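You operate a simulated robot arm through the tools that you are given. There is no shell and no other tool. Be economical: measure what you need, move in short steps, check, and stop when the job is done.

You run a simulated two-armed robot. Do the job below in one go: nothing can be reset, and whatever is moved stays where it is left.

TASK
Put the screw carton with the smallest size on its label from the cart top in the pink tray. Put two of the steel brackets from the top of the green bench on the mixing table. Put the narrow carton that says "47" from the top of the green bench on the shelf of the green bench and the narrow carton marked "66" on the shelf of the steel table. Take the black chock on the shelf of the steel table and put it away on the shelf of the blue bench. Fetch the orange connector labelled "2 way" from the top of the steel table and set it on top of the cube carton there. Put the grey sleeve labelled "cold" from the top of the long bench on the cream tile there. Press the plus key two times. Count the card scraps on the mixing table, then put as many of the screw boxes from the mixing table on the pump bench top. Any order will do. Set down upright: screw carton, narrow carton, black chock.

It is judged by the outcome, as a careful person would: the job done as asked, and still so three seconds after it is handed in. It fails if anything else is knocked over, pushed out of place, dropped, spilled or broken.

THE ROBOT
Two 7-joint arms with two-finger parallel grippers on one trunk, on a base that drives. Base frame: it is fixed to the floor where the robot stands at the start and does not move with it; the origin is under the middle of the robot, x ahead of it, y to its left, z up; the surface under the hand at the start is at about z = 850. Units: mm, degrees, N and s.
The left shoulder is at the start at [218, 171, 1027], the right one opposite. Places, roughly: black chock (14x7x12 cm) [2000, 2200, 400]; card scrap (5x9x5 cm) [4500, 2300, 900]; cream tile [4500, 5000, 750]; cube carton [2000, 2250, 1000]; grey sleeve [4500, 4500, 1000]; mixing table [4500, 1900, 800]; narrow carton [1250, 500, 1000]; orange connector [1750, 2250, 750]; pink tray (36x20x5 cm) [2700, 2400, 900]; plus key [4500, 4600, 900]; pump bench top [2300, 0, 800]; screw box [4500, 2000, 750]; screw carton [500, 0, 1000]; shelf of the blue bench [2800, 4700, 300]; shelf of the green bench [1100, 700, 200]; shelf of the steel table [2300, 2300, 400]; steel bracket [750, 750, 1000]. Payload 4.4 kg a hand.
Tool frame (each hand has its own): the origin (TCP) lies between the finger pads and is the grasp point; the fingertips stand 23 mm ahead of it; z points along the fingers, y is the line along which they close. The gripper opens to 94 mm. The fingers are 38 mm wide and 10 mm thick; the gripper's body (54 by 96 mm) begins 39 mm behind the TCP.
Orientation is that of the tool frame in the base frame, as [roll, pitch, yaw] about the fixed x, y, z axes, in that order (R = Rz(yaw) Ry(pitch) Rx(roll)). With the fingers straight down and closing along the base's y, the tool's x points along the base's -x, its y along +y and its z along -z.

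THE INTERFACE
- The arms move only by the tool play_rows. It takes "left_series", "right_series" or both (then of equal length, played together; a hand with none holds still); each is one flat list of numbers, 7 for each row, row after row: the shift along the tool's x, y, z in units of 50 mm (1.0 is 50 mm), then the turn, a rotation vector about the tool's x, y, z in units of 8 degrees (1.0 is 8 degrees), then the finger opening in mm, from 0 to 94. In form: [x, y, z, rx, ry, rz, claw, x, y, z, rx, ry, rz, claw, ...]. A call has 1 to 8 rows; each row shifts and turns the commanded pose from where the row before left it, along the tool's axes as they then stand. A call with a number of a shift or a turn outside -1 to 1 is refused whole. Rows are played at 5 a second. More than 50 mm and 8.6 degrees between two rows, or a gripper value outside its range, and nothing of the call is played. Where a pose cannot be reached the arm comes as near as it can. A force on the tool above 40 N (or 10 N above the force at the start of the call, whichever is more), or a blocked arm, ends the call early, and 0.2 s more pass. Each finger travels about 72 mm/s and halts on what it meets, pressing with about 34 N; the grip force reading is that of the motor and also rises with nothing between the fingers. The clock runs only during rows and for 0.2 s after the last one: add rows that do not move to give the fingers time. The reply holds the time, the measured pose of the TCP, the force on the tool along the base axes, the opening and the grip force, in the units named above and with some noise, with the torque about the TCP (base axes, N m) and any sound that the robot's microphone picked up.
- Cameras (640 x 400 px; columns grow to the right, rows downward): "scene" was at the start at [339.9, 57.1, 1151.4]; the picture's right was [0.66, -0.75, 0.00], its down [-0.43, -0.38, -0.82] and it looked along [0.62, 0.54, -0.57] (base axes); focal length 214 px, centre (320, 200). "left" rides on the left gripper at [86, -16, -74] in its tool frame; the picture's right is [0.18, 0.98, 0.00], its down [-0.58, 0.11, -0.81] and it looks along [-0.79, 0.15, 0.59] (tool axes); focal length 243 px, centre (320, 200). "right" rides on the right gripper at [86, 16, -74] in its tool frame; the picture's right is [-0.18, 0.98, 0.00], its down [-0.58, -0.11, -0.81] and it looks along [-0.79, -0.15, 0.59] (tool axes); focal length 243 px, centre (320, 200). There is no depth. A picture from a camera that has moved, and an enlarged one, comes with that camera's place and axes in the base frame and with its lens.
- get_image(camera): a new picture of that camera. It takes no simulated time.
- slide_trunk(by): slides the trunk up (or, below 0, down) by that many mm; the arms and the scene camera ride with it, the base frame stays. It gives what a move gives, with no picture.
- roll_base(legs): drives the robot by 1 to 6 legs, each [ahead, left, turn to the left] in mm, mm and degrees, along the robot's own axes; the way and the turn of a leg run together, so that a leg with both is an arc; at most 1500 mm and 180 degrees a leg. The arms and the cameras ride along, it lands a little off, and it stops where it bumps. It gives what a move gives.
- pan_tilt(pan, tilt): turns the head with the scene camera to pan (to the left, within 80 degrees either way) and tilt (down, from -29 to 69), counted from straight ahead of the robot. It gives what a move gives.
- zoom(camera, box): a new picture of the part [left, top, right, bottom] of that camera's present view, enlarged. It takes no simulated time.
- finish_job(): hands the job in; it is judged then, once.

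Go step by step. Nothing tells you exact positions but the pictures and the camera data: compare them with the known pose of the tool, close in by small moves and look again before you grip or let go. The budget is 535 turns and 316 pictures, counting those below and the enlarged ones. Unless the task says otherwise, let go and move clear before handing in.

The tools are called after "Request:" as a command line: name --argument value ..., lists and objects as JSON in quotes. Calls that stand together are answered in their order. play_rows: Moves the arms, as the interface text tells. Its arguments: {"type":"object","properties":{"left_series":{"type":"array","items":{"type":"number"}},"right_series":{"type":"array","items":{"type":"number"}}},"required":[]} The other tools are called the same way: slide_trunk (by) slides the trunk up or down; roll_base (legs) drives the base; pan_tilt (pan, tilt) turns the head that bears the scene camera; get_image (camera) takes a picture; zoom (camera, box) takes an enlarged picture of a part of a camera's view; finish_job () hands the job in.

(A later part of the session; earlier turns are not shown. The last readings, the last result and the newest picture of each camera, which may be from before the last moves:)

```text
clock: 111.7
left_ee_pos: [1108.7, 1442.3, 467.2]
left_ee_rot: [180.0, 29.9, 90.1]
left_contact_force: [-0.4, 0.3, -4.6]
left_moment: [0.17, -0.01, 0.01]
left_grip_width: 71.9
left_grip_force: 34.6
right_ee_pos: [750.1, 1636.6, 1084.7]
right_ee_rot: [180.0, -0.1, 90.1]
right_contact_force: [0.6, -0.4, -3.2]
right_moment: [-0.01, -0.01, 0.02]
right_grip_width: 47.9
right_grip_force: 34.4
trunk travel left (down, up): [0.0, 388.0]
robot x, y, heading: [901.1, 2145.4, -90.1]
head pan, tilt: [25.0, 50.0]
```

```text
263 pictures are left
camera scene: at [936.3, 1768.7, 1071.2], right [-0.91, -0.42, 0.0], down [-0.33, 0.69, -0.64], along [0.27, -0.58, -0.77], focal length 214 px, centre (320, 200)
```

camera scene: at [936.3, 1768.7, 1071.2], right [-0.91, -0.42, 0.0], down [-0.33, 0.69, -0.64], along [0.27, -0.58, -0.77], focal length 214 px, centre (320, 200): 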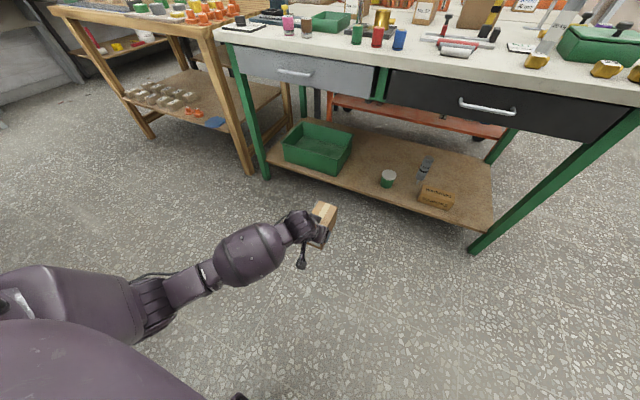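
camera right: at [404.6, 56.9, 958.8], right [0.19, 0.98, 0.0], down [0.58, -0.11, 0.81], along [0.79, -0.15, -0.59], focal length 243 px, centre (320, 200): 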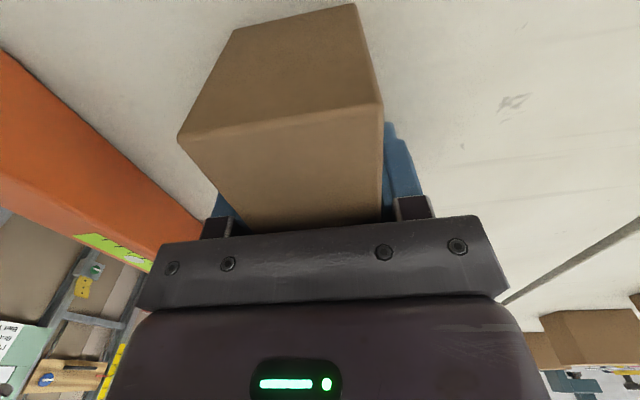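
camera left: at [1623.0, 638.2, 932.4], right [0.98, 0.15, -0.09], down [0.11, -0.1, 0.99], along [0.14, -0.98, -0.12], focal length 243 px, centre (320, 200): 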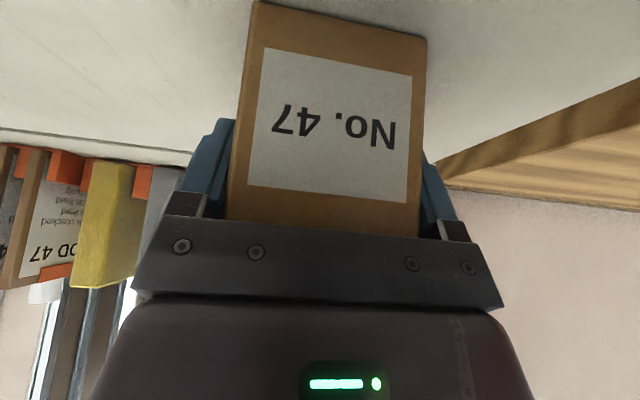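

That flipped the arm into a low-elbow configuration; it lowers freely now. Continue down.

Request:
play_rows --left_series '[0.5, 0, 0.86, 0, 0, 0, 50, 0.5, 0, 0.86, 0, 0, 0, 50, 0.5, 0, 0.86, 0, 0, 0, 50, 0, 0, 0, 0, 0, 0, 50]'

Request:
get_image --camera "scene"

Request:
get_image --camera "left"

```text
clock: 112.7
left_ee_pos: [1109.2, 1438.1, 315.7]
left_ee_rot: [180.0, 30.0, 90.0]
left_contact_force: [0.3, 0.0, -4.8]
left_moment: [0.16, 0.0, -0.01]
left_grip_width: 72.0
left_grip_force: 34.0
right_ee_pos: [749.8, 1635.5, 1084.2]
right_ee_rot: [180.0, -0.1, 90.1]
right_contact_force: [-0.5, 0.0, -3.6]
right_moment: [-0.03, -0.04, 0.01]
right_grip_width: 47.8
right_grip_force: 33.7
trunk travel left (down, up): [0.0, 388.0]
robot x, y, heading: [904.5, 2146.5, -90.1]
head pan, tilt: [25.0, 50.0]
```

```text
262 pictures are left
camera scene: at [936.3, 1768.8, 1071.2], right [-0.91, -0.42, 0.0], down [-0.33, 0.69, -0.64], along [0.27, -0.58, -0.77], focal length 214 px, centre (320, 200)
```

scene: 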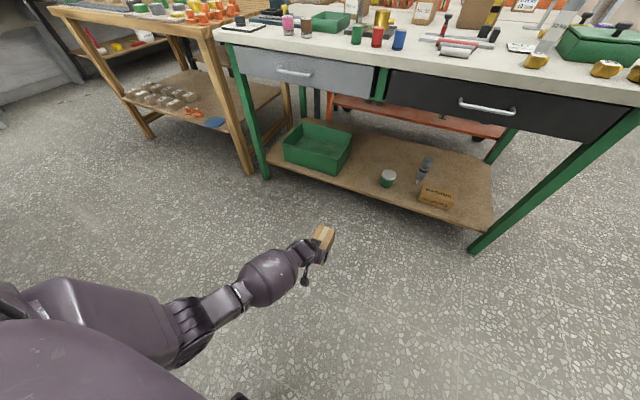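

```text
261 pictures are left
camera left: at [1093.1, 1551.5, 336.7], right [0.98, 0.16, -0.09], down [0.11, -0.1, 0.99], along [0.15, -0.98, -0.12], focal length 243 px, centre (320, 200)
```

left: 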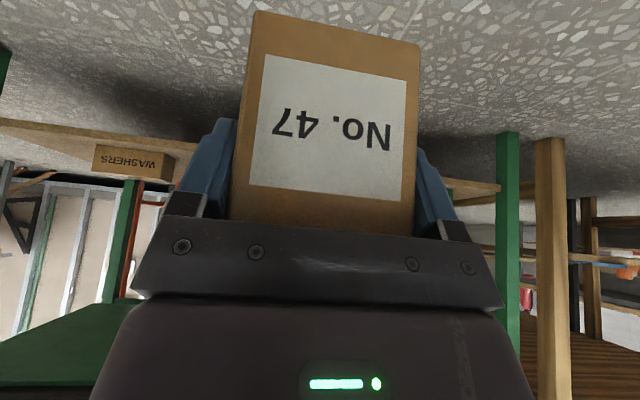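

Low pose reached. Drive forward toward the shelf.

Request:
roll_base --legs '[[500, 0, 0]]'

Request:
get_image --camera "scene"

Request:
get_image --camera "left"

```text
clock: 115.7
left_ee_pos: [1111.5, 938.3, 315.1]
left_ee_rot: [180.0, 29.9, 90.2]
left_contact_force: [-0.3, -0.4, -4.3]
left_moment: [0.16, -0.03, -0.03]
left_grip_width: 72.0
left_grip_force: 34.0
right_ee_pos: [751.7, 1134.7, 1084.5]
right_ee_rot: [-180.0, -0.1, 90.3]
right_contact_force: [-0.4, 0.2, -3.1]
right_moment: [-0.03, 0.04, 0.03]
right_grip_width: 47.6
right_grip_force: 34.1
trunk travel left (down, up): [0.0, 388.0]
robot x, y, heading: [907.1, 1645.7, -89.6]
head pan, tilt: [25.0, 50.0]
```

```text
260 pictures are left
camera scene: at [938.3, 1267.8, 1071.0], right [-0.9, -0.43, 0.0], down [-0.33, 0.69, -0.64], along [0.27, -0.58, -0.77], focal length 214 px, centre (320, 200)
```

scene: 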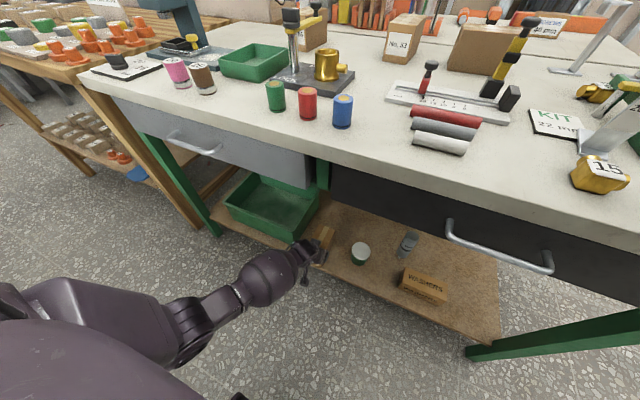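

```text
259 pictures are left
camera left: at [1095.6, 1051.5, 336.6], right [0.98, 0.16, -0.09], down [0.11, -0.1, 0.99], along [0.15, -0.98, -0.12], focal length 243 px, centre (320, 200)
```

left: 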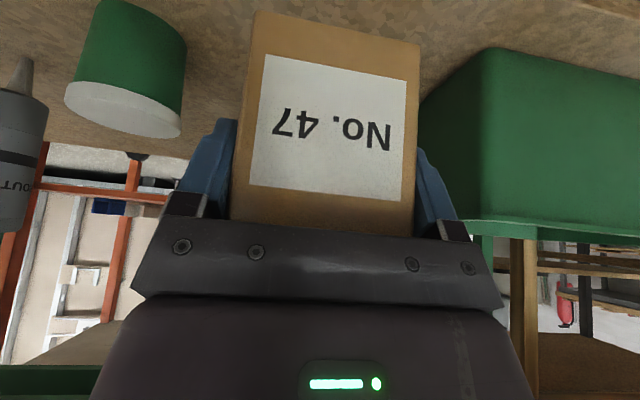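

Gap is good on both sides. Slide forward 50 mm with the arm and lower gently until contact.

Request:
play_rows --left_series '[-0.85, 0, 0.49, 0, 0, 0, 50, 0.4, 0, 0.69, 0, 0, 0, 50, 0, 0, 0, 0, 0, 0, 50]'

Request:
get_image --camera "left"

Request:
zoom --camera "scene" --box '[200, 160, 440, 310]'

```text
clock: 116.5
left_ee_pos: [1112.8, 890.0, 276.2]
left_ee_rot: [180.0, 29.9, 90.3]
left_contact_force: [-0.1, 0.0, -4.5]
left_moment: [0.15, 0.0, -0.02]
left_grip_width: 71.8
left_grip_force: 34.6
right_ee_pos: [752.1, 1135.7, 1083.6]
right_ee_rot: [180.0, -0.1, 90.2]
right_contact_force: [0.2, 1.0, -3.9]
right_moment: [-0.03, -0.03, -0.03]
right_grip_width: 48.1
right_grip_force: 34.3
trunk travel left (down, up): [0.0, 388.0]
robot x, y, heading: [903.8, 1645.5, -89.7]
head pan, tilt: [25.0, 50.0]
```

```text
258 pictures are left
camera left: at [1096.1, 1003.5, 297.8], right [0.98, 0.16, -0.09], down [0.11, -0.1, 0.99], along [0.15, -0.98, -0.12], focal length 243 px, centre (320, 200)
```

left: 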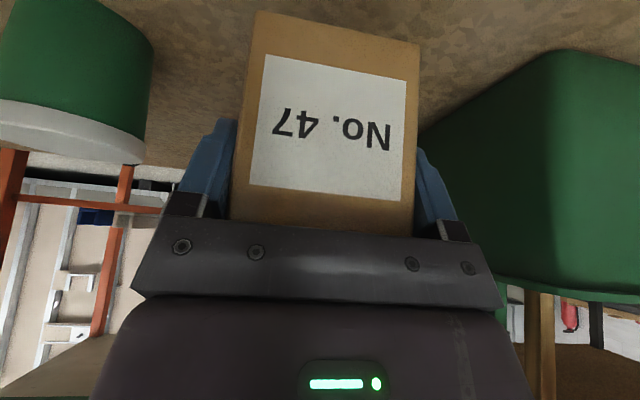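

```text
2.67 times, centred on (320, 235) of scene
camera zoom: at [938.4, 1268.2, 1071.2], right [-0.9, -0.43, 0.0], down [-0.33, 0.69, -0.64], along [0.27, -0.58, -0.77], focal length 572 px, centre (320, 107)
```

zoom: 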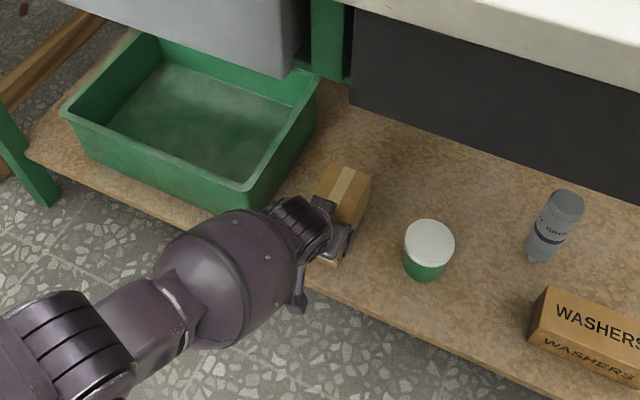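

Request:
play_rows --left_series '[0.05, 0, 0.086, 0, 0, 0, 50, 0.05, 0, 0.086, 0, 0, 0, 50, 0.05, 0, 0.086, 0, 0, 0, 50, 0, 0, 0, 0, 0, 0, 50]'

```text
clock: 117.5
left_ee_pos: [1113.1, 889.6, 260.6]
left_ee_rot: [-179.9, 29.9, 90.3]
left_contact_force: [-1.2, 0.0, -4.0]
left_moment: [0.17, 0.01, 0.04]
left_grip_width: 72.0
left_grip_force: 34.4
right_ee_pos: [753.4, 1135.8, 1083.8]
right_ee_rot: [-180.0, -0.2, 90.1]
right_contact_force: [-0.6, -0.2, -3.5]
right_moment: [-0.02, 0.02, 0.01]
right_grip_width: 47.7
right_grip_force: 33.6
trunk travel left (down, up): [0.0, 388.0]
robot x, y, heading: [904.2, 1643.5, -89.8]
head pan, tilt: [25.0, 50.0]
```

Request:
play_rows --left_series '[0.05, 0, 0.086, 0, 0, 0, 50, 0.05, 0, 0.086, 0, 0, 0, 50, 0.05, 0, 0.086, 0, 0, 0, 50, 0, 0, 0, 0, 0, 0, 50]'

Request:
get_image --camera "left"

```text
clock: 118.5
left_ee_pos: [1113.2, 891.1, 244.8]
left_ee_rot: [-180.0, 29.8, 90.2]
left_contact_force: [0.4, 0.0, -3.8]
left_moment: [0.2, 0.01, 0.01]
left_grip_width: 71.7
left_grip_force: 33.5
right_ee_pos: [752.4, 1135.7, 1084.0]
right_ee_rot: [180.0, 0.0, 90.2]
right_contact_force: [-0.1, 0.0, -3.5]
right_moment: [-0.02, 0.04, -0.02]
right_grip_width: 48.1
right_grip_force: 34.1
trunk travel left (down, up): [0.0, 388.0]
robot x, y, heading: [910.4, 1646.8, -89.6]
head pan, tilt: [25.0, 50.0]
```

```text
256 pictures are left
camera left: at [1096.3, 1004.0, 266.0], right [0.98, 0.16, -0.09], down [0.11, -0.1, 0.99], along [0.15, -0.98, -0.12], focal length 243 px, centre (320, 200)
```

left: 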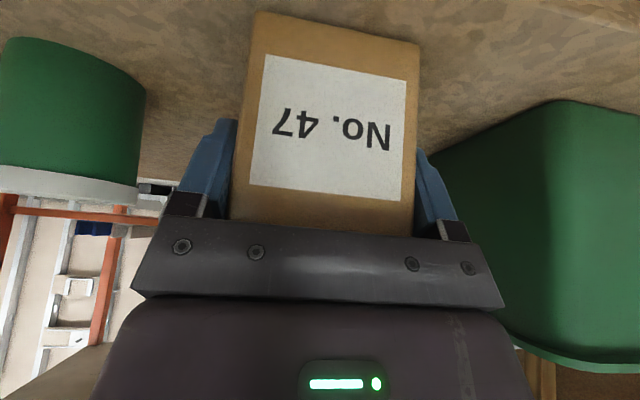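

Request:
play_rows --left_series '[0.04, 0, 0.069, 0, 0, 0, 50, 0.04, 0, 0.069, 0, 0, 0, 50, 0.04, 0, 0.069, 0, 0, 0, 50, 0, 0, 0, 0, 0, 0, 50]'

```text
clock: 119.5
left_ee_pos: [1113.2, 885.5, 240.7]
left_ee_rot: [180.0, 30.7, 90.1]
left_contact_force: [4.4, -5.7, 33.0]
left_moment: [0.0, -0.26, 0.5]
left_grip_width: 72.0
left_grip_force: 34.0
right_ee_pos: [751.4, 1136.4, 1085.9]
right_ee_rot: [-180.0, 0.2, 90.2]
right_contact_force: [-0.4, 0.7, -2.8]
right_moment: [-0.04, 0.02, -0.01]
right_grip_width: 48.1
right_grip_force: 33.8
trunk travel left (down, up): [0.0, 388.0]
robot x, y, heading: [907.4, 1644.7, -90.1]
head pan, tilt: [25.0, 50.0]
```

Contact. Ease up a few mm, then release.

Request:
play_rows --left_series '[-0.05, 0, -0.08, 0, 0, 0, 50, 0, 0, 0, 0, 0, 0, 50, 0, 0, 0, 0, 0, 0, 94, 0, 0, 0, 0, 0, 0, 94, 0, 0, 0, 0, 0, 0, 94]'

Request:
get_image --camera "left"

```text
clock: 120.7
left_ee_pos: [1112.0, 888.6, 238.6]
left_ee_rot: [-180.0, 29.8, 90.2]
left_contact_force: [0.1, 0.5, 0.2]
left_moment: [0.0, -0.01, 0.0]
left_grip_width: 93.9
left_grip_force: 0.0
right_ee_pos: [751.2, 1136.4, 1084.5]
right_ee_rot: [179.9, 0.0, 90.2]
right_contact_force: [0.3, -0.5, -3.2]
right_moment: [-0.02, -0.02, -0.05]
right_grip_width: 47.7
right_grip_force: 33.7
trunk travel left (down, up): [0.0, 388.0]
robot x, y, heading: [905.5, 1641.4, -89.9]
head pan, tilt: [25.0, 50.0]
```

```text
255 pictures are left
camera left: at [1096.2, 1002.2, 258.9], right [0.98, 0.16, -0.09], down [0.11, -0.1, 0.99], along [0.15, -0.98, -0.12], focal length 243 px, centre (320, 200)
```

left: 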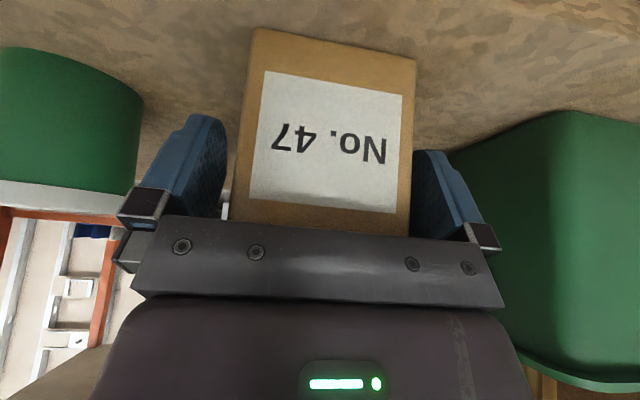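

Released on the shelf. Retreat along the tool axis, then drive back.

Request:
play_rows --left_series '[0, 0, -1, 0, 0, 0, 94, 0, 0, -1, 0, 0, 0, 94]'

Request:
roll_base --legs '[[-450, 0, 0]]'

Request:
get_image --camera "scene"

```text
clock: 121.3
left_ee_pos: [1111.1, 886.9, 240.1]
left_ee_rot: [-180.0, 29.9, 90.2]
left_contact_force: [0.5, -0.4, 0.0]
left_moment: [0.0, -0.02, -0.01]
left_grip_width: 94.0
left_grip_force: 0.0
left hand out of reach, approached as far as the arm can: row 1, 2
right_ee_pos: [752.4, 1135.4, 1083.8]
right_ee_rot: [-179.9, 0.0, 90.2]
right_contact_force: [-0.5, 0.6, -3.1]
right_moment: [-0.04, 0.03, -0.01]
right_grip_width: 47.7
right_grip_force: 33.7
trunk travel left (down, up): [0.0, 388.0]
robot x, y, heading: [905.0, 1644.9, -89.8]
head pan, tilt: [25.0, 50.0]
```

```text
clock: 124.0
left_ee_pos: [1101.7, 1340.0, 239.8]
left_ee_rot: [-179.9, 29.9, 89.3]
left_contact_force: [-0.2, -0.3, 0.2]
left_moment: [0.0, 0.0, 0.0]
left_grip_width: 94.3
left_grip_force: 0.0
right_ee_pos: [746.7, 1594.4, 1084.2]
right_ee_rot: [-180.0, 0.0, 89.4]
right_contact_force: [0.0, 0.4, -3.8]
right_moment: [-0.01, -0.02, -0.03]
right_grip_width: 47.8
right_grip_force: 34.0
trunk travel left (down, up): [0.0, 388.0]
robot x, y, heading: [906.5, 2097.2, -90.6]
head pan, tilt: [25.0, 50.0]
```

```text
254 pictures are left
camera scene: at [934.4, 1724.1, 1071.4], right [-0.91, -0.41, 0.0], down [-0.32, 0.7, -0.64], along [0.27, -0.59, -0.77], focal length 214 px, centre (320, 200)
```

scene: 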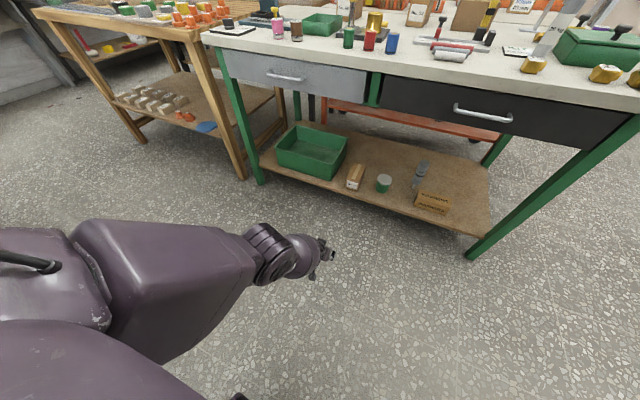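

Carton 47 stands on the shelf. Next carton 66: raise the left hand here on open floor.

Request:
play_rows --left_series '[-0.5, 0, -0.86, 0, 0, 0, 94, -0.5, 0, -0.86, 0, 0, 0, 94, -0.5, 0, -0.86, 0, 0, 0, 94, -0.5, 0, -0.86, 0, 0, 0, 94, -0.5, 0, -0.86, 0, 0, 0, 94, -0.5, 0, -0.86, 0, 0, 0, 94, -0.5, 0, -0.86, 0, 0, 0, 94, -0.5, 0, -0.86, 0, 0, 0, 94]'

Request:
play_rows --left_series '[-0.5, 0, -0.86, 0, 0, 0, 94, -0.5, 0, -0.86, 0, 0, 0, 94, -0.5, 0, -0.86, 0, 0, 0, 94, -0.5, 0, -0.86, 0, 0, 0, 94, -0.5, 0, -0.86, 0, 0, 0, 94, -0.5, 0, -0.86, 0, 0, 0, 94, -0.5, 0, -0.86, 0, 0, 0, 94, -0.5, 0, -0.86, 0, 0, 0, 94]'

Request:
get_image --camera "scene"

```text
clock: 125.8
left_ee_pos: [1089.1, 1138.8, 444.9]
left_ee_rot: [180.0, 30.0, 89.5]
left_contact_force: [0.2, -0.5, 0.8]
left_moment: [-0.05, -0.01, -0.03]
left_grip_width: 93.9
left_grip_force: 0.2
left hand out of reach, approached as far as the arm can: row 1, 2, 3, 4, 5, 6, 7, 8
right_ee_pos: [747.3, 1593.3, 1084.4]
right_ee_rot: [-180.0, 0.0, 89.4]
right_contact_force: [0.2, -0.5, -3.2]
right_moment: [-0.04, 0.0, 0.02]
right_grip_width: 48.1
right_grip_force: 34.2
trunk travel left (down, up): [0.0, 388.0]
robot x, y, heading: [906.8, 2106.4, -90.4]
head pan, tilt: [25.0, 50.0]
```

```text
clock: 127.6
left_ee_pos: [1078.9, 1021.7, 804.5]
left_ee_rot: [-179.9, 29.9, 89.3]
left_contact_force: [0.7, -0.6, -0.5]
left_moment: [-0.01, -0.03, 0.02]
left_grip_width: 94.0
left_grip_force: 0.1
left hand out of reach, approached as far as the arm can: row 1, 2, 3, 4, 5, 6, 7, 8
right_ee_pos: [746.3, 1594.9, 1085.0]
right_ee_rot: [-180.0, -0.1, 89.4]
right_contact_force: [0.1, -0.6, -1.9]
right_moment: [-0.04, -0.02, -0.01]
right_grip_width: 47.9
right_grip_force: 33.8
trunk travel left (down, up): [0.0, 388.0]
robot x, y, heading: [908.2, 2102.3, -90.5]
head pan, tilt: [25.0, 50.0]
```

```text
253 pictures are left
camera scene: at [934.4, 1724.9, 1071.8], right [-0.91, -0.41, 0.0], down [-0.32, 0.7, -0.64], along [0.27, -0.59, -0.77], focal length 214 px, centre (320, 200)
```

scene: 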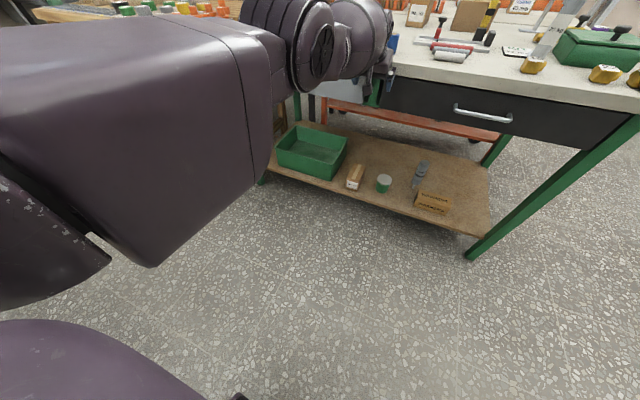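

The arm straightened out. Retract it toward the robot and upward, watching the shape.

Request:
play_rows --left_series '[0.85, 0, -0.49, 0, 0, 0, 94, 0.85, 0, -0.49, 0, 0, 0, 94, 0.36, 0, -0.93, 0, 0, 0, 94, 0.36, 0, -0.93, 0, 0, 0, 94, 0.36, 0, -0.93, 0, 0, 0, 94, 0.36, 0, -0.93, 0, 0, 0, 94]'

Request:
get_image --camera "scene"

```text
clock: 129.0
left_ee_pos: [1063.7, 1027.0, 933.7]
left_ee_rot: [180.0, 29.8, 89.3]
left_contact_force: [0.1, 0.6, -0.1]
left_moment: [0.0, 0.01, -0.01]
left_grip_width: 94.3
left_grip_force: 0.2
left hand out of reach, approached as far as the arm can: row 1, 2, 3, 4, 5, 6
right_ee_pos: [746.7, 1593.4, 1085.7]
right_ee_rot: [-180.0, 0.0, 89.5]
right_contact_force: [0.5, -0.6, -3.5]
right_moment: [-0.04, 0.0, -0.03]
right_grip_width: 47.8
right_grip_force: 34.0
trunk travel left (down, up): [0.0, 388.0]
robot x, y, heading: [904.0, 2100.0, -90.4]
head pan, tilt: [25.0, 50.0]
```

```text
252 pictures are left
camera scene: at [934.4, 1724.6, 1071.7], right [-0.91, -0.41, 0.0], down [-0.32, 0.7, -0.64], along [0.27, -0.59, -0.77], focal length 214 px, centre (320, 200)
```

scene: 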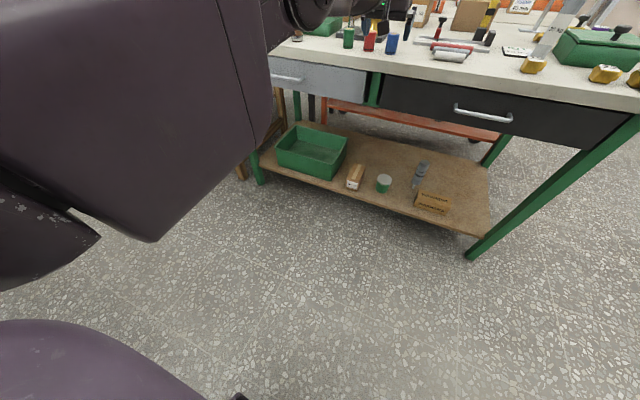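

The elbow is straight and singular. I command a sideways-right and back motion to bend it.

Request:
play_rows --left_series '[0, -0.95, 0, 0, 0, 0, 94, 0, -0.95, 0, 0, 0, 0, 94, 0.5, -0.8, -0.28, 0, 0, 0, 94, 0.6, -0.7, -0.34, 0, 0, 0, 94, 0.6, -0.7, -0.34, 0, 0, 0, 94, 0.6, -0.7, -0.34, 0, 0, 0, 94]'

Request:
get_image --camera "scene"

```text
clock: 130.4
left_ee_pos: [799.0, 1107.1, 940.2]
left_ee_rot: [-180.0, 30.0, 89.3]
left_contact_force: [-0.3, 0.1, 0.3]
left_moment: [-0.01, -0.01, 0.03]
left_grip_width: 93.8
left_grip_force: 0.1
left hand out of reach, approached as far as the arm can: row 2, 3, 4, 5, 6
right_ee_pos: [746.9, 1595.6, 1083.3]
right_ee_rot: [179.9, -0.1, 89.4]
right_contact_force: [0.0, 0.5, -3.0]
right_moment: [-0.07, -0.02, 0.01]
right_grip_width: 47.9
right_grip_force: 34.0
trunk travel left (down, up): [0.0, 388.0]
robot x, y, heading: [905.0, 2101.6, -90.6]
head pan, tilt: [25.0, 50.0]
```

```text
251 pictures are left
camera scene: at [933.9, 1724.3, 1071.5], right [-0.91, -0.41, 0.0], down [-0.32, 0.7, -0.64], along [0.27, -0.59, -0.77], focal length 214 px, centre (320, 200)
```

scene: 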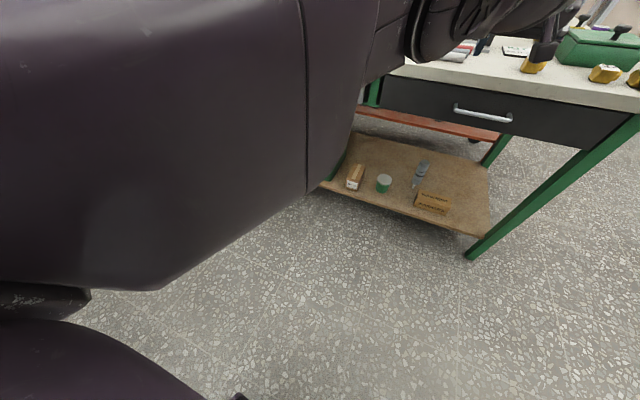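

Request:
play_rows --left_series '[0.4, 0.88, -0.23, 0, 0, 0, 94, 0.4, 0.88, -0.23, 0, 0, 0, 94, 0.4, 0.88, -0.23, 0, 0, 0, 94, 0.4, 0.88, -0.23, 0, 0, 0, 94, 0.4, 0.88, -0.23, 0, 0, 0, 94, 0.4, 0.88, -0.23, 0, 0, 0, 94, 0.4, 0.88, -0.23, 0, 0, 0, 94, 0.4, 0.88, -0.23, 0, 0, 0, 94]'

Request:
get_image --camera "scene"

```text
clock: 132.2
left_ee_pos: [1078.1, 1031.4, 977.8]
left_ee_rot: [180.0, 29.9, 89.4]
left_contact_force: [-0.5, -0.1, 0.6]
left_moment: [-0.01, 0.0, -0.02]
left_grip_width: 94.1
left_grip_force: 0.0
left hand out of reach, approached as far as the arm can: row 1, 2, 3, 4, 5, 6, 7, 8
right_ee_pos: [748.3, 1593.4, 1083.9]
right_ee_rot: [-179.9, 0.0, 89.4]
right_contact_force: [-0.1, -0.5, -3.6]
right_moment: [-0.04, 0.04, 0.02]
right_grip_width: 47.6
right_grip_force: 34.0
trunk travel left (down, up): [0.0, 388.0]
robot x, y, heading: [901.9, 2100.4, -90.3]
head pan, tilt: [25.0, 50.0]
```

```text
250 pictures are left
camera scene: at [935.0, 1724.0, 1071.4], right [-0.91, -0.41, 0.0], down [-0.32, 0.7, -0.64], along [0.27, -0.59, -0.77], focal length 214 px, centre (320, 200)
```

scene: 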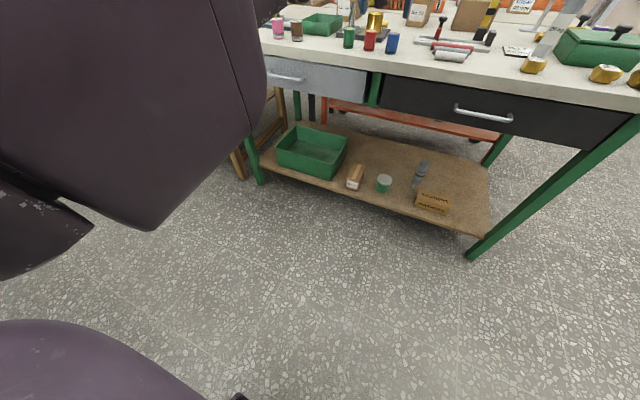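

Request:
roll_base --legs '[[-200, 0, 0]]'

Request:
play_rows --left_series '[0.6, 0.7, 0.2, 0, 0, 0, 94, 0.6, 0.7, 0.2, 0, 0, 0, 94, 0.6, 0.7, 0.2, 0, 0, 0, 94, 0.6, 0.7, 0.2, 0, 0, 0, 94, 0.85, 0, -0.49, 0, 0, 0, 94, 0.85, 0, -0.49, 0, 0, 0, 94, 0.85, 0, -0.49, 0, 0, 0, 94, 0.85, 0, -0.49, 0, 0, 0, 94]'

Request:
play_rows --left_series '[0.7, 0, 0.7, 0, 0, 0, 94, 0.7, 0, 0.7, 0, 0, 0, 94, 0.7, 0, 0.7, 0, 0, 0, 94, 0.7, 0, 0.7, 0, 0, 0, 94, 0.85, 0, -0.49, 0, 0, 0, 94, 0.85, 0, -0.49, 0, 0, 0, 94, 0.85, 0, -0.49, 0, 0, 0, 94, 0.85, 0, -0.49, 0, 0, 0, 94]'

Request:
get_image --camera "scene"

```text
clock: 133.8
left_ee_pos: [1078.8, 1237.1, 978.0]
left_ee_rot: [-180.0, 30.0, 89.3]
left_contact_force: [1.3, 0.5, -0.1]
left_moment: [-0.04, -0.02, -0.03]
left_grip_width: 93.7
left_grip_force: 0.0
right_ee_pos: [748.9, 1798.8, 1084.9]
right_ee_rot: [180.0, 0.0, 89.3]
right_contact_force: [0.9, 0.2, -2.8]
right_moment: [-0.04, 0.0, 0.0]
right_grip_width: 48.2
right_grip_force: 34.3
trunk travel left (down, up): [0.0, 388.0]
robot x, y, heading: [908.6, 2304.8, -90.5]
head pan, tilt: [25.0, 50.0]
```

```text
clock: 135.6
left_ee_pos: [1242.9, 1232.4, 902.4]
left_ee_rot: [179.9, 29.8, 89.3]
left_contact_force: [0.3, -0.4, -0.2]
left_moment: [-0.01, 0.0, 0.01]
left_grip_width: 94.1
left_grip_force: 0.0
left hand out of reach, approached as far as the arm can: row 1, 2, 3, 4, 5, 6, 7, 8
right_ee_pos: [748.5, 1800.1, 1083.6]
right_ee_rot: [-179.9, -0.1, 89.2]
right_contact_force: [-0.1, 0.6, -3.8]
right_moment: [-0.06, -0.01, 0.0]
right_grip_width: 48.1
right_grip_force: 34.0
trunk travel left (down, up): [0.0, 388.0]
robot x, y, heading: [911.2, 2306.7, -90.5]
head pan, tilt: [25.0, 50.0]
```

```text
clock: 137.4
left_ee_pos: [1276.9, 1257.4, 678.1]
left_ee_rot: [180.0, 29.8, 89.2]
left_contact_force: [-0.4, -0.2, 0.1]
left_moment: [-0.03, -0.02, -0.01]
left_grip_width: 93.9
left_grip_force: 0.2
left hand out of reach, approached as far as the arm can: row 1, 2, 3, 4, 5, 6, 7, 8
right_ee_pos: [748.4, 1798.8, 1083.8]
right_ee_rot: [-180.0, -0.1, 89.3]
right_contact_force: [0.9, 0.2, -3.1]
right_moment: [-0.03, -0.01, -0.02]
right_grip_width: 48.0
right_grip_force: 33.8
trunk travel left (down, up): [0.0, 388.0]
robot x, y, heading: [908.6, 2305.5, -90.9]
head pan, tilt: [25.0, 50.0]
```

```text
249 pictures are left
camera scene: at [936.5, 1929.1, 1071.2], right [-0.91, -0.41, 0.0], down [-0.32, 0.7, -0.64], along [0.27, -0.59, -0.77], focal length 214 px, centre (320, 200)
```

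scene: 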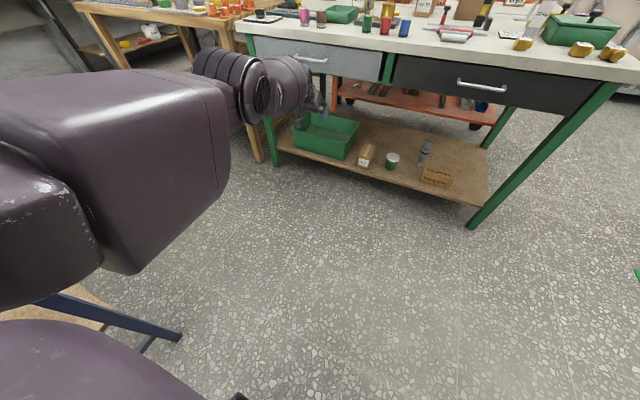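

Request:
slide_trunk --by 200

Request:
play_rows --left_series '[0.85, 0, -0.49, 0, 0, 0, 94, 0.85, 0, -0.49, 0, 0, 0, 94, 0.85, 0, -0.49, 0, 0, 0, 94, 0.85, 0, -0.49, 0, 0, 0, 94]'

Request:
get_image --camera "scene"

```text
clock: 139.6
left_ee_pos: [1278.3, 1373.5, 1437.2]
left_ee_rot: [179.9, 67.3, 89.2]
left_contact_force: [0.3, -0.7, -1.1]
left_moment: [0.0, -0.01, -0.01]
left_grip_width: 94.2
left_grip_force: 0.1
right_ee_pos: [748.3, 1797.2, 1282.7]
right_ee_rot: [180.0, -0.3, 89.2]
right_contact_force: [0.6, 0.0, -2.8]
right_moment: [-0.06, -0.02, -0.02]
right_grip_width: 47.9
right_grip_force: 34.3
trunk travel left (down, up): [-200.0, 188.0]
robot x, y, heading: [910.3, 2309.7, -90.8]
head pan, tilt: [25.0, 50.0]
```

```text
clock: 140.6
left_ee_pos: [1283.6, 1528.7, 1320.5]
left_ee_rot: [-179.9, 67.4, 89.5]
left_contact_force: [0.4, 0.1, 0.7]
left_moment: [0.02, -0.04, 0.02]
left_grip_width: 94.2
left_grip_force: 0.0
right_ee_pos: [751.4, 1798.6, 1284.3]
right_ee_rot: [-179.9, -0.1, 89.4]
right_contact_force: [0.1, -1.1, -3.1]
right_moment: [0.01, 0.0, 0.0]
right_grip_width: 47.9
right_grip_force: 33.7
trunk travel left (down, up): [-200.0, 188.0]
robot x, y, heading: [910.4, 2307.5, -90.6]
head pan, tilt: [25.0, 50.0]
```

```text
248 pictures are left
camera scene: at [939.4, 2106.0, 1310.6], right [-0.91, -0.41, 0.0], down [-0.32, 0.7, -0.64], along [0.26, -0.59, -0.77], focal length 214 px, centre (320, 200)
```

scene: 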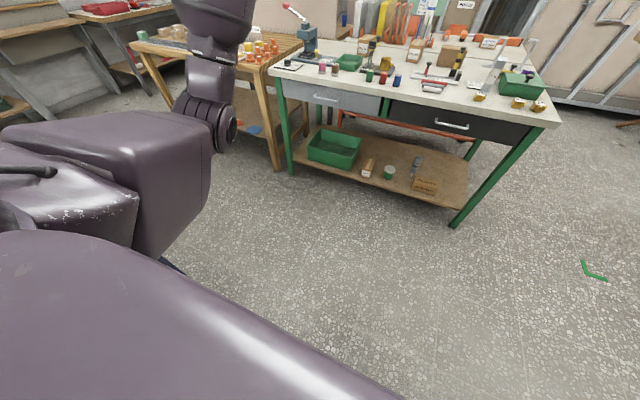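

In this branch the elbow bends upward. To flip it back outward I straighten the arm forward at shoulder height, then roll the hand about the arm axis so the upper arm rolls too.

Request:
play_rows --left_series '[-0.38, 0, 0.92, 0, 0, 0, 94, -0.38, 0, 0.92, 0, 0, 0, 94, 0.5, 0, 0.83, 0, 0, 0, 94, 0.5, 0, 0.83, 0, 0, 0, 94, 0.5, 0, 0.83, 0, 0, 0, 94, -0.38, 0, 0.92, 0, 0, 0, 94, -0.38, 0, 0.92, 0, 0, 0, 94]'

Request:
get_image --camera "scene"

```text
clock: 142.2
left_ee_pos: [1279.1, 1311.0, 1193.9]
left_ee_rot: [179.9, 67.1, 89.3]
left_contact_force: [0.6, -0.5, -1.1]
left_moment: [-0.06, -0.02, -0.01]
left_grip_width: 93.7
left_grip_force: 0.1
left hand out of reach, approached as far as the arm can: row 6, 7
right_ee_pos: [750.1, 1795.0, 1278.9]
right_ee_rot: [-179.9, -0.4, 89.5]
right_contact_force: [0.2, 0.0, -3.9]
right_moment: [0.01, 0.02, -0.02]
right_grip_width: 47.9
right_grip_force: 34.1
trunk travel left (down, up): [-200.0, 188.0]
robot x, y, heading: [907.6, 2309.4, -90.5]
head pan, tilt: [25.0, 50.0]
```

```text
247 pictures are left
camera scene: at [940.1, 2102.3, 1309.3], right [-0.91, -0.41, 0.0], down [-0.32, 0.7, -0.64], along [0.27, -0.58, -0.77], focal length 214 px, centre (320, 200)
```

scene: 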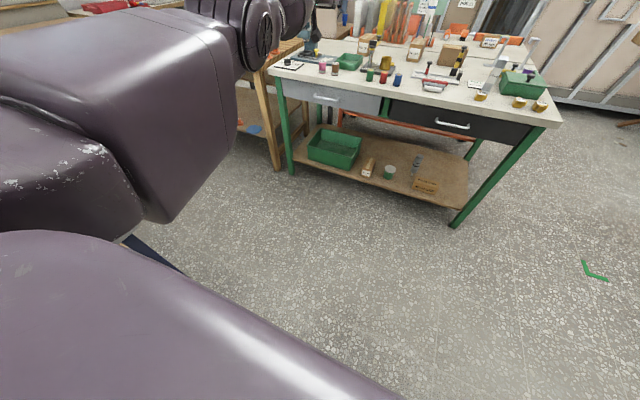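

Request:
play_rows --left_series '[0.5, 0, 0, 0, 1, 0, 94, 0.5, 0, 0, 0, 1, 0, 94, 0.5, 0, 0, 0, 1, 0, 94, 0.5, 0, 0, 0, 1, 0, 94, 0.5, 0, 0, 0, 1, 0, 94, 0.5, 0, 0, 0, 1, 0, 94, 0.5, 0, 0, 0, 1, 0, 94, 0.5, 0, 0, 0, 1, 0, 94]'

Request:
play_rows --left_series '[0, 0.5, 0, -1, 0, 0, 94, 0, 0.5, 0, -1, 0, 0, 94, 0, 0.5, 0, -1, 0, 0, 94, 0, 0.5, 0, -1, 0, 0, 94, 0, 0.5, 0, -1, 0, 0, 94, 0, 0.5, 0, -1, 0, 0, 94, 0, 0.5, 0, -1, 0, 0, 94, 0, 0.5, 0, -1, 0, 0, 94]'

Request:
play_rows --left_series '[0, 0.5, 0, -1, 0, 0, 94, 0, 0.5, 0, -1, 0, 0, 94, 0, 0.5, 0, -1, 0, 0, 94, 0, 0.5, 0, -1, 0, 0, 94, 0, 0.5, 0, -1, 0, 0, 94, 0, 0.5, 0, -1, 0, 0, 94, 0, 0.5, 0, -1, 0, 0, 94, 0, 0.5, 0, -1, 0, 0, 94]'

Request:
get_image --camera "scene"

```text
clock: 144.0
left_ee_pos: [1278.0, 1465.1, 1082.0]
left_ee_rot: [179.9, 3.3, 89.4]
left_contact_force: [0.1, 0.4, -0.5]
left_moment: [-0.01, -0.01, -0.01]
left_grip_width: 93.9
left_grip_force: 0.1
right_ee_pos: [748.7, 1798.9, 1284.9]
right_ee_rot: [180.0, -0.1, 89.3]
right_contact_force: [-0.1, 0.4, -3.1]
right_moment: [-0.02, -0.02, -0.03]
right_grip_width: 48.2
right_grip_force: 34.2
trunk travel left (down, up): [-200.0, 188.0]
robot x, y, heading: [907.8, 2308.2, -90.3]
head pan, tilt: [25.0, 50.0]
```

```text
clock: 145.8
left_ee_pos: [1444.7, 1465.9, 1174.6]
left_ee_rot: [115.9, 3.4, 89.4]
left_contact_force: [-0.4, -0.4, 0.3]
left_moment: [-0.01, -0.03, 0.0]
left_grip_width: 94.1
left_grip_force: 0.0
right_ee_pos: [748.3, 1799.0, 1285.0]
right_ee_rot: [180.0, 0.0, 89.3]
right_contact_force: [-0.3, -0.4, -4.0]
right_moment: [-0.04, 0.0, 0.03]
right_grip_width: 47.9
right_grip_force: 34.3
trunk travel left (down, up): [-200.0, 188.0]
robot x, y, heading: [911.7, 2304.5, -90.4]
head pan, tilt: [25.0, 50.0]
```

```text
clock: 147.6
left_ee_pos: [1437.5, 1476.9, 1362.1]
left_ee_rot: [51.7, 3.5, 89.3]
left_contact_force: [0.1, -0.6, 0.5]
left_moment: [0.01, -0.03, 0.03]
left_grip_width: 94.0
left_grip_force: 0.0
right_ee_pos: [749.9, 1799.1, 1284.1]
right_ee_rot: [180.0, 0.0, 89.3]
right_contact_force: [0.0, -0.3, -3.2]
right_moment: [-0.05, 0.0, -0.02]
right_grip_width: 47.6
right_grip_force: 33.7
trunk travel left (down, up): [-200.0, 188.0]
robot x, y, heading: [910.1, 2308.7, -90.4]
head pan, tilt: [25.0, 50.0]
```

```text
246 pictures are left
camera scene: at [938.6, 2106.8, 1310.9], right [-0.91, -0.41, 0.0], down [-0.32, 0.7, -0.64], along [0.27, -0.59, -0.77], focal length 214 px, centre (320, 200)
```

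scene: 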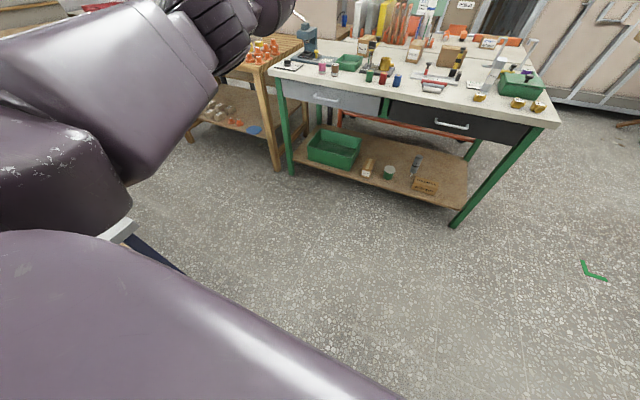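

The upper arm is rolling as planned. Continue.

Request:
play_rows --left_series '[0, 0.5, 0, -1, 0, 0, 94, 0, 0.5, 0, -1, 0, 0, 94, 0, 0.5, 0, -1, 0, 0, 94, 0, 0.5, 0, -1, 0, 0, 94, 0, 0.5, 0, -1, 0, 0, 94, 0, 0.5, 0, -1, 0, 0, 94, 0, 0.5, 0, -1, 0, 0, 94, 0, 0.5, 0, -1, 0, 0, 94]'

Request:
play_rows --left_series '[0, 0.5, 0, -1, 0, 0, 94, 0, 0.5, 0, -1, 0, 0, 94, 0, 0.5, 0, -1, 0, 0, 94, 0, 0.5, 0, -1, 0, 0, 94, 0, 0.5, 0, -1, 0, 0, 94, 0, 0.5, 0, -1, 0, 0, 94, 0, 0.5, 0, -1, 0, 0, 94, 0, 0.5, 0, -1, 0, 0, 94]'

Request:
get_image --camera "scene"

```text
clock: 149.4
left_ee_pos: [1265.7, 1484.8, 1438.1]
left_ee_rot: [-12.2, 3.6, 89.3]
left_contact_force: [0.0, 0.1, 0.1]
left_moment: [0.04, 0.01, 0.02]
left_grip_width: 94.2
left_grip_force: 0.1
right_ee_pos: [747.6, 1799.1, 1284.5]
right_ee_rot: [180.0, -0.1, 89.2]
right_contact_force: [0.0, -0.2, -2.9]
right_moment: [-0.09, -0.01, 0.0]
right_grip_width: 47.9
right_grip_force: 33.8
trunk travel left (down, up): [-200.0, 188.0]
robot x, y, heading: [909.6, 2308.0, -90.5]
head pan, tilt: [25.0, 50.0]
```

```text
clock: 151.2
left_ee_pos: [1121.7, 1478.4, 1317.8]
left_ee_rot: [-76.1, 3.4, 89.4]
left_contact_force: [-0.3, -0.5, -0.3]
left_moment: [0.0, 0.01, 0.03]
left_grip_width: 93.9
left_grip_force: 0.1
right_ee_pos: [747.7, 1799.5, 1283.5]
right_ee_rot: [180.0, -0.2, 89.3]
right_contact_force: [0.3, 0.1, -3.5]
right_moment: [-0.02, 0.02, 0.01]
right_grip_width: 48.0
right_grip_force: 34.3
trunk travel left (down, up): [-200.0, 188.0]
robot x, y, heading: [905.9, 2310.2, -90.4]
head pan, tilt: [25.0, 50.0]
```

```text
245 pictures are left
camera scene: at [938.4, 2106.5, 1310.8], right [-0.91, -0.41, 0.0], down [-0.32, 0.7, -0.64], along [0.27, -0.59, -0.77], focal length 214 px, centre (320, 200)
```

scene: 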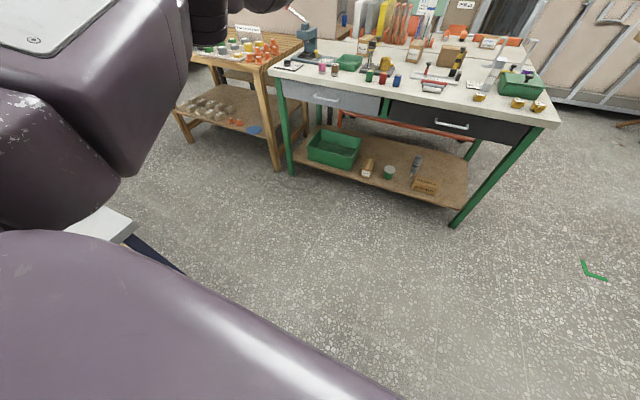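

Request:
play_rows --left_series '[0, 0.5, 0, -1, 0, 0, 94, 0, 0.5, 0, -1, 0, 0, 94, 0, 0.5, 0, -1, 0, 0, 94, 0, 0.5, 0, -1, 0, 0, 94, 0, 0.5, 0, -1, 0, 0, 94, 0, 0.5, 0, -1, 0, 0, 94, 0, 0.5, 0, -1, 0, 0, 94, 0, 0.5, 0, -1, 0, 0, 94]'

Request:
play_rows --left_series '[0, 0.5, 0, -1, 0, 0, 94, 0, 0.5, 0, -1, 0, 0, 94, 0, 0.5, 0, -1, 0, 0, 94, 0, 0.5, 0, -1, 0, 0, 94, 0, 0.5, 0, -1, 0, 0, 94, 0.9, 0, 0, 0, 0, 0, 94, 0.9, 0, 0, 0, 0, 0, 94, 0.9, 0, 0, 0, 0, 0, 94]'

Request:
get_image --camera "scene"

```text
clock: 153.0
left_ee_pos: [1167.9, 1470.0, 1132.3]
left_ee_rot: [-140.2, 3.5, 89.4]
left_contact_force: [0.2, 0.6, -0.3]
left_moment: [-0.01, -0.01, 0.0]
left_grip_width: 94.0
left_grip_force: 0.0
right_ee_pos: [748.2, 1799.5, 1283.8]
right_ee_rot: [180.0, 0.0, 89.3]
right_contact_force: [0.3, -0.7, -2.9]
right_moment: [-0.02, 0.04, -0.03]
right_grip_width: 47.6
right_grip_force: 34.1
trunk travel left (down, up): [-200.0, 188.0]
robot x, y, heading: [910.1, 2306.6, -90.6]
head pan, tilt: [25.0, 50.0]
```

```text
clock: 154.8
left_ee_pos: [1254.0, 1464.1, 1090.5]
left_ee_rot: [-147.7, 5.5, 91.4]
left_contact_force: [0.3, 0.5, -0.5]
left_moment: [0.01, -0.03, 0.02]
left_grip_width: 93.9
left_grip_force: 0.0
left hand out of reach, approached as far as the arm can: row 1, 2, 3, 4, 5, 6, 7, 8
right_ee_pos: [749.3, 1798.5, 1284.2]
right_ee_rot: [-179.9, -0.1, 89.4]
right_contact_force: [0.7, 0.6, -2.8]
right_moment: [-0.02, 0.01, 0.01]
right_grip_width: 47.8
right_grip_force: 33.6
trunk travel left (down, up): [-200.0, 188.0]
robot x, y, heading: [910.1, 2308.0, -90.7]
head pan, tilt: [25.0, 50.0]
```

```text
244 pictures are left
camera scene: at [938.6, 2106.5, 1310.8], right [-0.91, -0.41, 0.0], down [-0.32, 0.7, -0.64], along [0.27, -0.59, -0.77], focal length 214 px, centre (320, 200)
```

scene: 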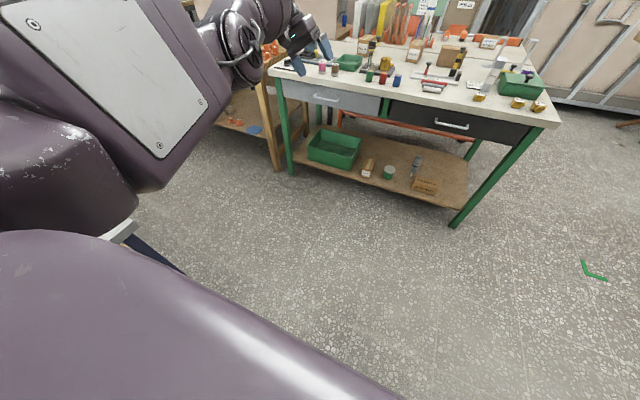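

Request:
play_rows --left_series '[0.9, 0, 0, 0, 0, 0, 94, 0.9, 0, 0, 0, 0, 0, 94, 0.9, 0, 0, 0, 0, 0, 94, 0.9, 0, 0, 0, 0, 0, 94]'

Request:
get_image --camera "scene"

```text
clock: 155.8
left_ee_pos: [1263.2, 1467.0, 1089.1]
left_ee_rot: [-147.7, 5.4, 91.4]
left_contact_force: [0.2, -0.7, -0.1]
left_moment: [0.0, 0.0, 0.04]
left_grip_width: 93.6
left_grip_force: 0.1
left hand out of reach, approached as far as the arm can: row 1, 2, 3, 4
right_ee_pos: [747.9, 1799.4, 1284.2]
right_ee_rot: [180.0, -0.2, 89.4]
right_contact_force: [0.1, -0.4, -3.8]
right_moment: [-0.04, 0.03, -0.01]
right_grip_width: 48.1
right_grip_force: 34.3
trunk travel left (down, up): [-200.0, 188.0]
robot x, y, heading: [912.6, 2311.0, -90.4]
head pan, tilt: [25.0, 50.0]
```

```text
243 pictures are left
camera scene: at [938.4, 2106.6, 1310.8], right [-0.91, -0.41, 0.0], down [-0.32, 0.7, -0.64], along [0.27, -0.59, -0.77], focal length 214 px, centre (320, 200)
```

scene: 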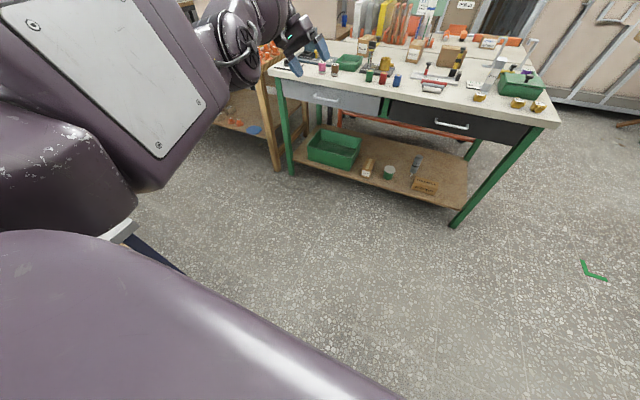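

Request:
play_rows --left_series '[0.3, -0.5, 0, 1, 0, 0, 94, 0.3, -0.5, 0, 1, 0, 0, 94, 0.3, -0.5, 0, 1, 0, 0, 94, 0.9, 0, 0, 0, 0, 0, 94, 0.9, 0, 0, 0, 0, 0, 94, 0.9, 0, 0, 0, 0, 0, 94, 0.9, 0, 0, 0, 0, 0, 94, 0.9, 0, 0, 0, 0, 0, 94]'

Request:
get_image --camera "scene"

```text
clock: 157.6
left_ee_pos: [1262.8, 1483.7, 1111.3]
left_ee_rot: [-123.7, 5.4, 91.5]
left_contact_force: [-0.2, 0.2, 0.1]
left_moment: [-0.03, 0.01, 0.01]
left_grip_width: 94.0
left_grip_force: 0.0
left hand out of reach, approached as far as the arm can: row 1, 2, 3, 4, 5, 6, 7, 8
right_ee_pos: [748.9, 1799.9, 1283.6]
right_ee_rot: [179.9, -0.1, 89.3]
right_contact_force: [-0.8, 0.2, -4.2]
right_moment: [-0.01, 0.05, 0.0]
right_grip_width: 47.8
right_grip_force: 34.2
trunk travel left (down, up): [-200.0, 188.0]
robot x, y, heading: [911.1, 2305.1, -90.8]
head pan, tilt: [25.0, 50.0]
```

```text
242 pictures are left
camera scene: at [938.9, 2106.5, 1310.8], right [-0.91, -0.41, 0.0], down [-0.32, 0.7, -0.64], along [0.27, -0.59, -0.77], focal length 214 px, centre (320, 200)
```

scene: 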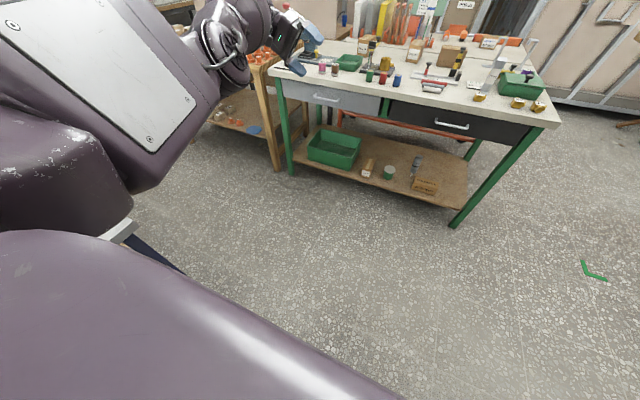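

Request:
play_rows --left_series '[0.3, 0, 0.9, 0, 0, 0, 94, 0.3, 0, 0.9, 0, 0, 0, 94, 0.6, 0, 0.75, 0, 0, 0, 94, 0.6, 0, 0.75, 0, 0, 0, 94, 0.6, 0, 0.75, 0, 0, 0, 94, 0.6, 0, 0.75, 0, 0, 0, 94]'

Request:
get_image --camera "scene"

```text
clock: 159.0
left_ee_pos: [1091.5, 1466.8, 941.9]
left_ee_rot: [-123.7, 5.4, 91.3]
left_contact_force: [0.2, 0.5, 0.6]
left_moment: [-0.02, -0.03, 0.01]
left_grip_width: 93.8
left_grip_force: 0.0
left hand out of reach, approached as far as the arm can: row 1, 2, 3, 4, 5, 6
right_ee_pos: [747.1, 1797.9, 1283.3]
right_ee_rot: [180.0, -0.1, 89.3]
right_contact_force: [1.0, -0.3, -2.6]
right_moment: [-0.05, -0.03, -0.02]
right_grip_width: 48.0
right_grip_force: 34.2
trunk travel left (down, up): [-200.0, 188.0]
robot x, y, heading: [910.7, 2307.2, -90.6]
head pan, tilt: [25.0, 50.0]
```

```text
241 pictures are left
camera scene: at [937.9, 2105.9, 1310.6], right [-0.91, -0.41, 0.0], down [-0.32, 0.7, -0.64], along [0.27, -0.59, -0.77], focal length 214 px, centre (320, 200)
```

scene: 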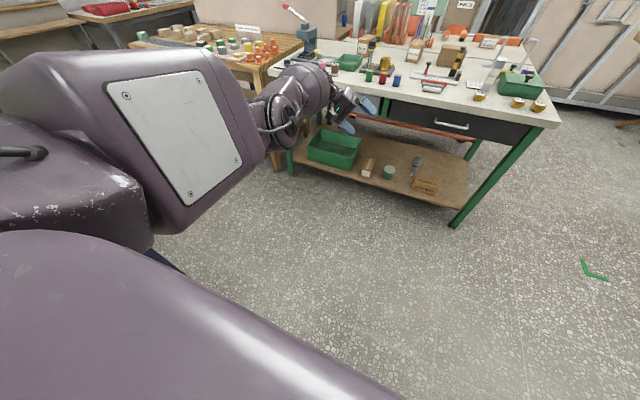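

Request:
slide_trunk --by -150

Request:
get_image --camera "scene"

```text
clock: 160.8
left_ee_pos: [1091.8, 1561.7, 458.7]
left_ee_rot: [-124.9, -23.5, 91.6]
left_contact_force: [1.1, 0.2, 0.0]
left_moment: [0.0, -0.07, -0.01]
left_grip_width: 94.0
left_grip_force: 0.0
right_ee_pos: [748.1, 1800.0, 1135.2]
right_ee_rot: [180.0, 0.2, 89.3]
right_contact_force: [0.0, 1.1, -3.2]
right_moment: [-0.06, -0.03, 0.02]
right_grip_width: 48.1
right_grip_force: 34.4
trunk travel left (down, up): [-50.0, 338.0]
robot x, y, heading: [910.2, 2310.8, -90.5]
head pan, tilt: [25.0, 50.0]
```

```text
240 pictures are left
camera scene: at [936.8, 1962.6, 1130.1], right [-0.91, -0.41, 0.0], down [-0.32, 0.7, -0.64], along [0.27, -0.59, -0.77], focal length 214 px, centre (320, 200)
```

scene: 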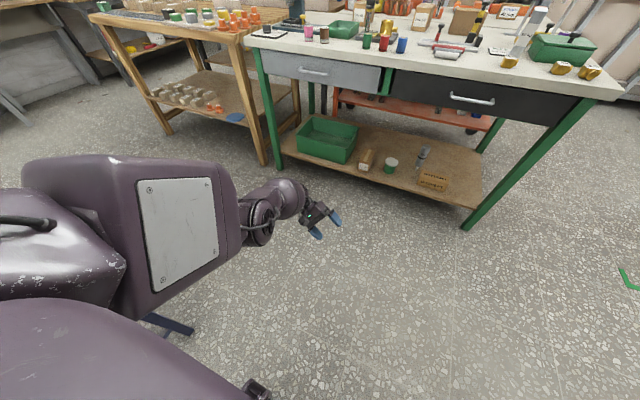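

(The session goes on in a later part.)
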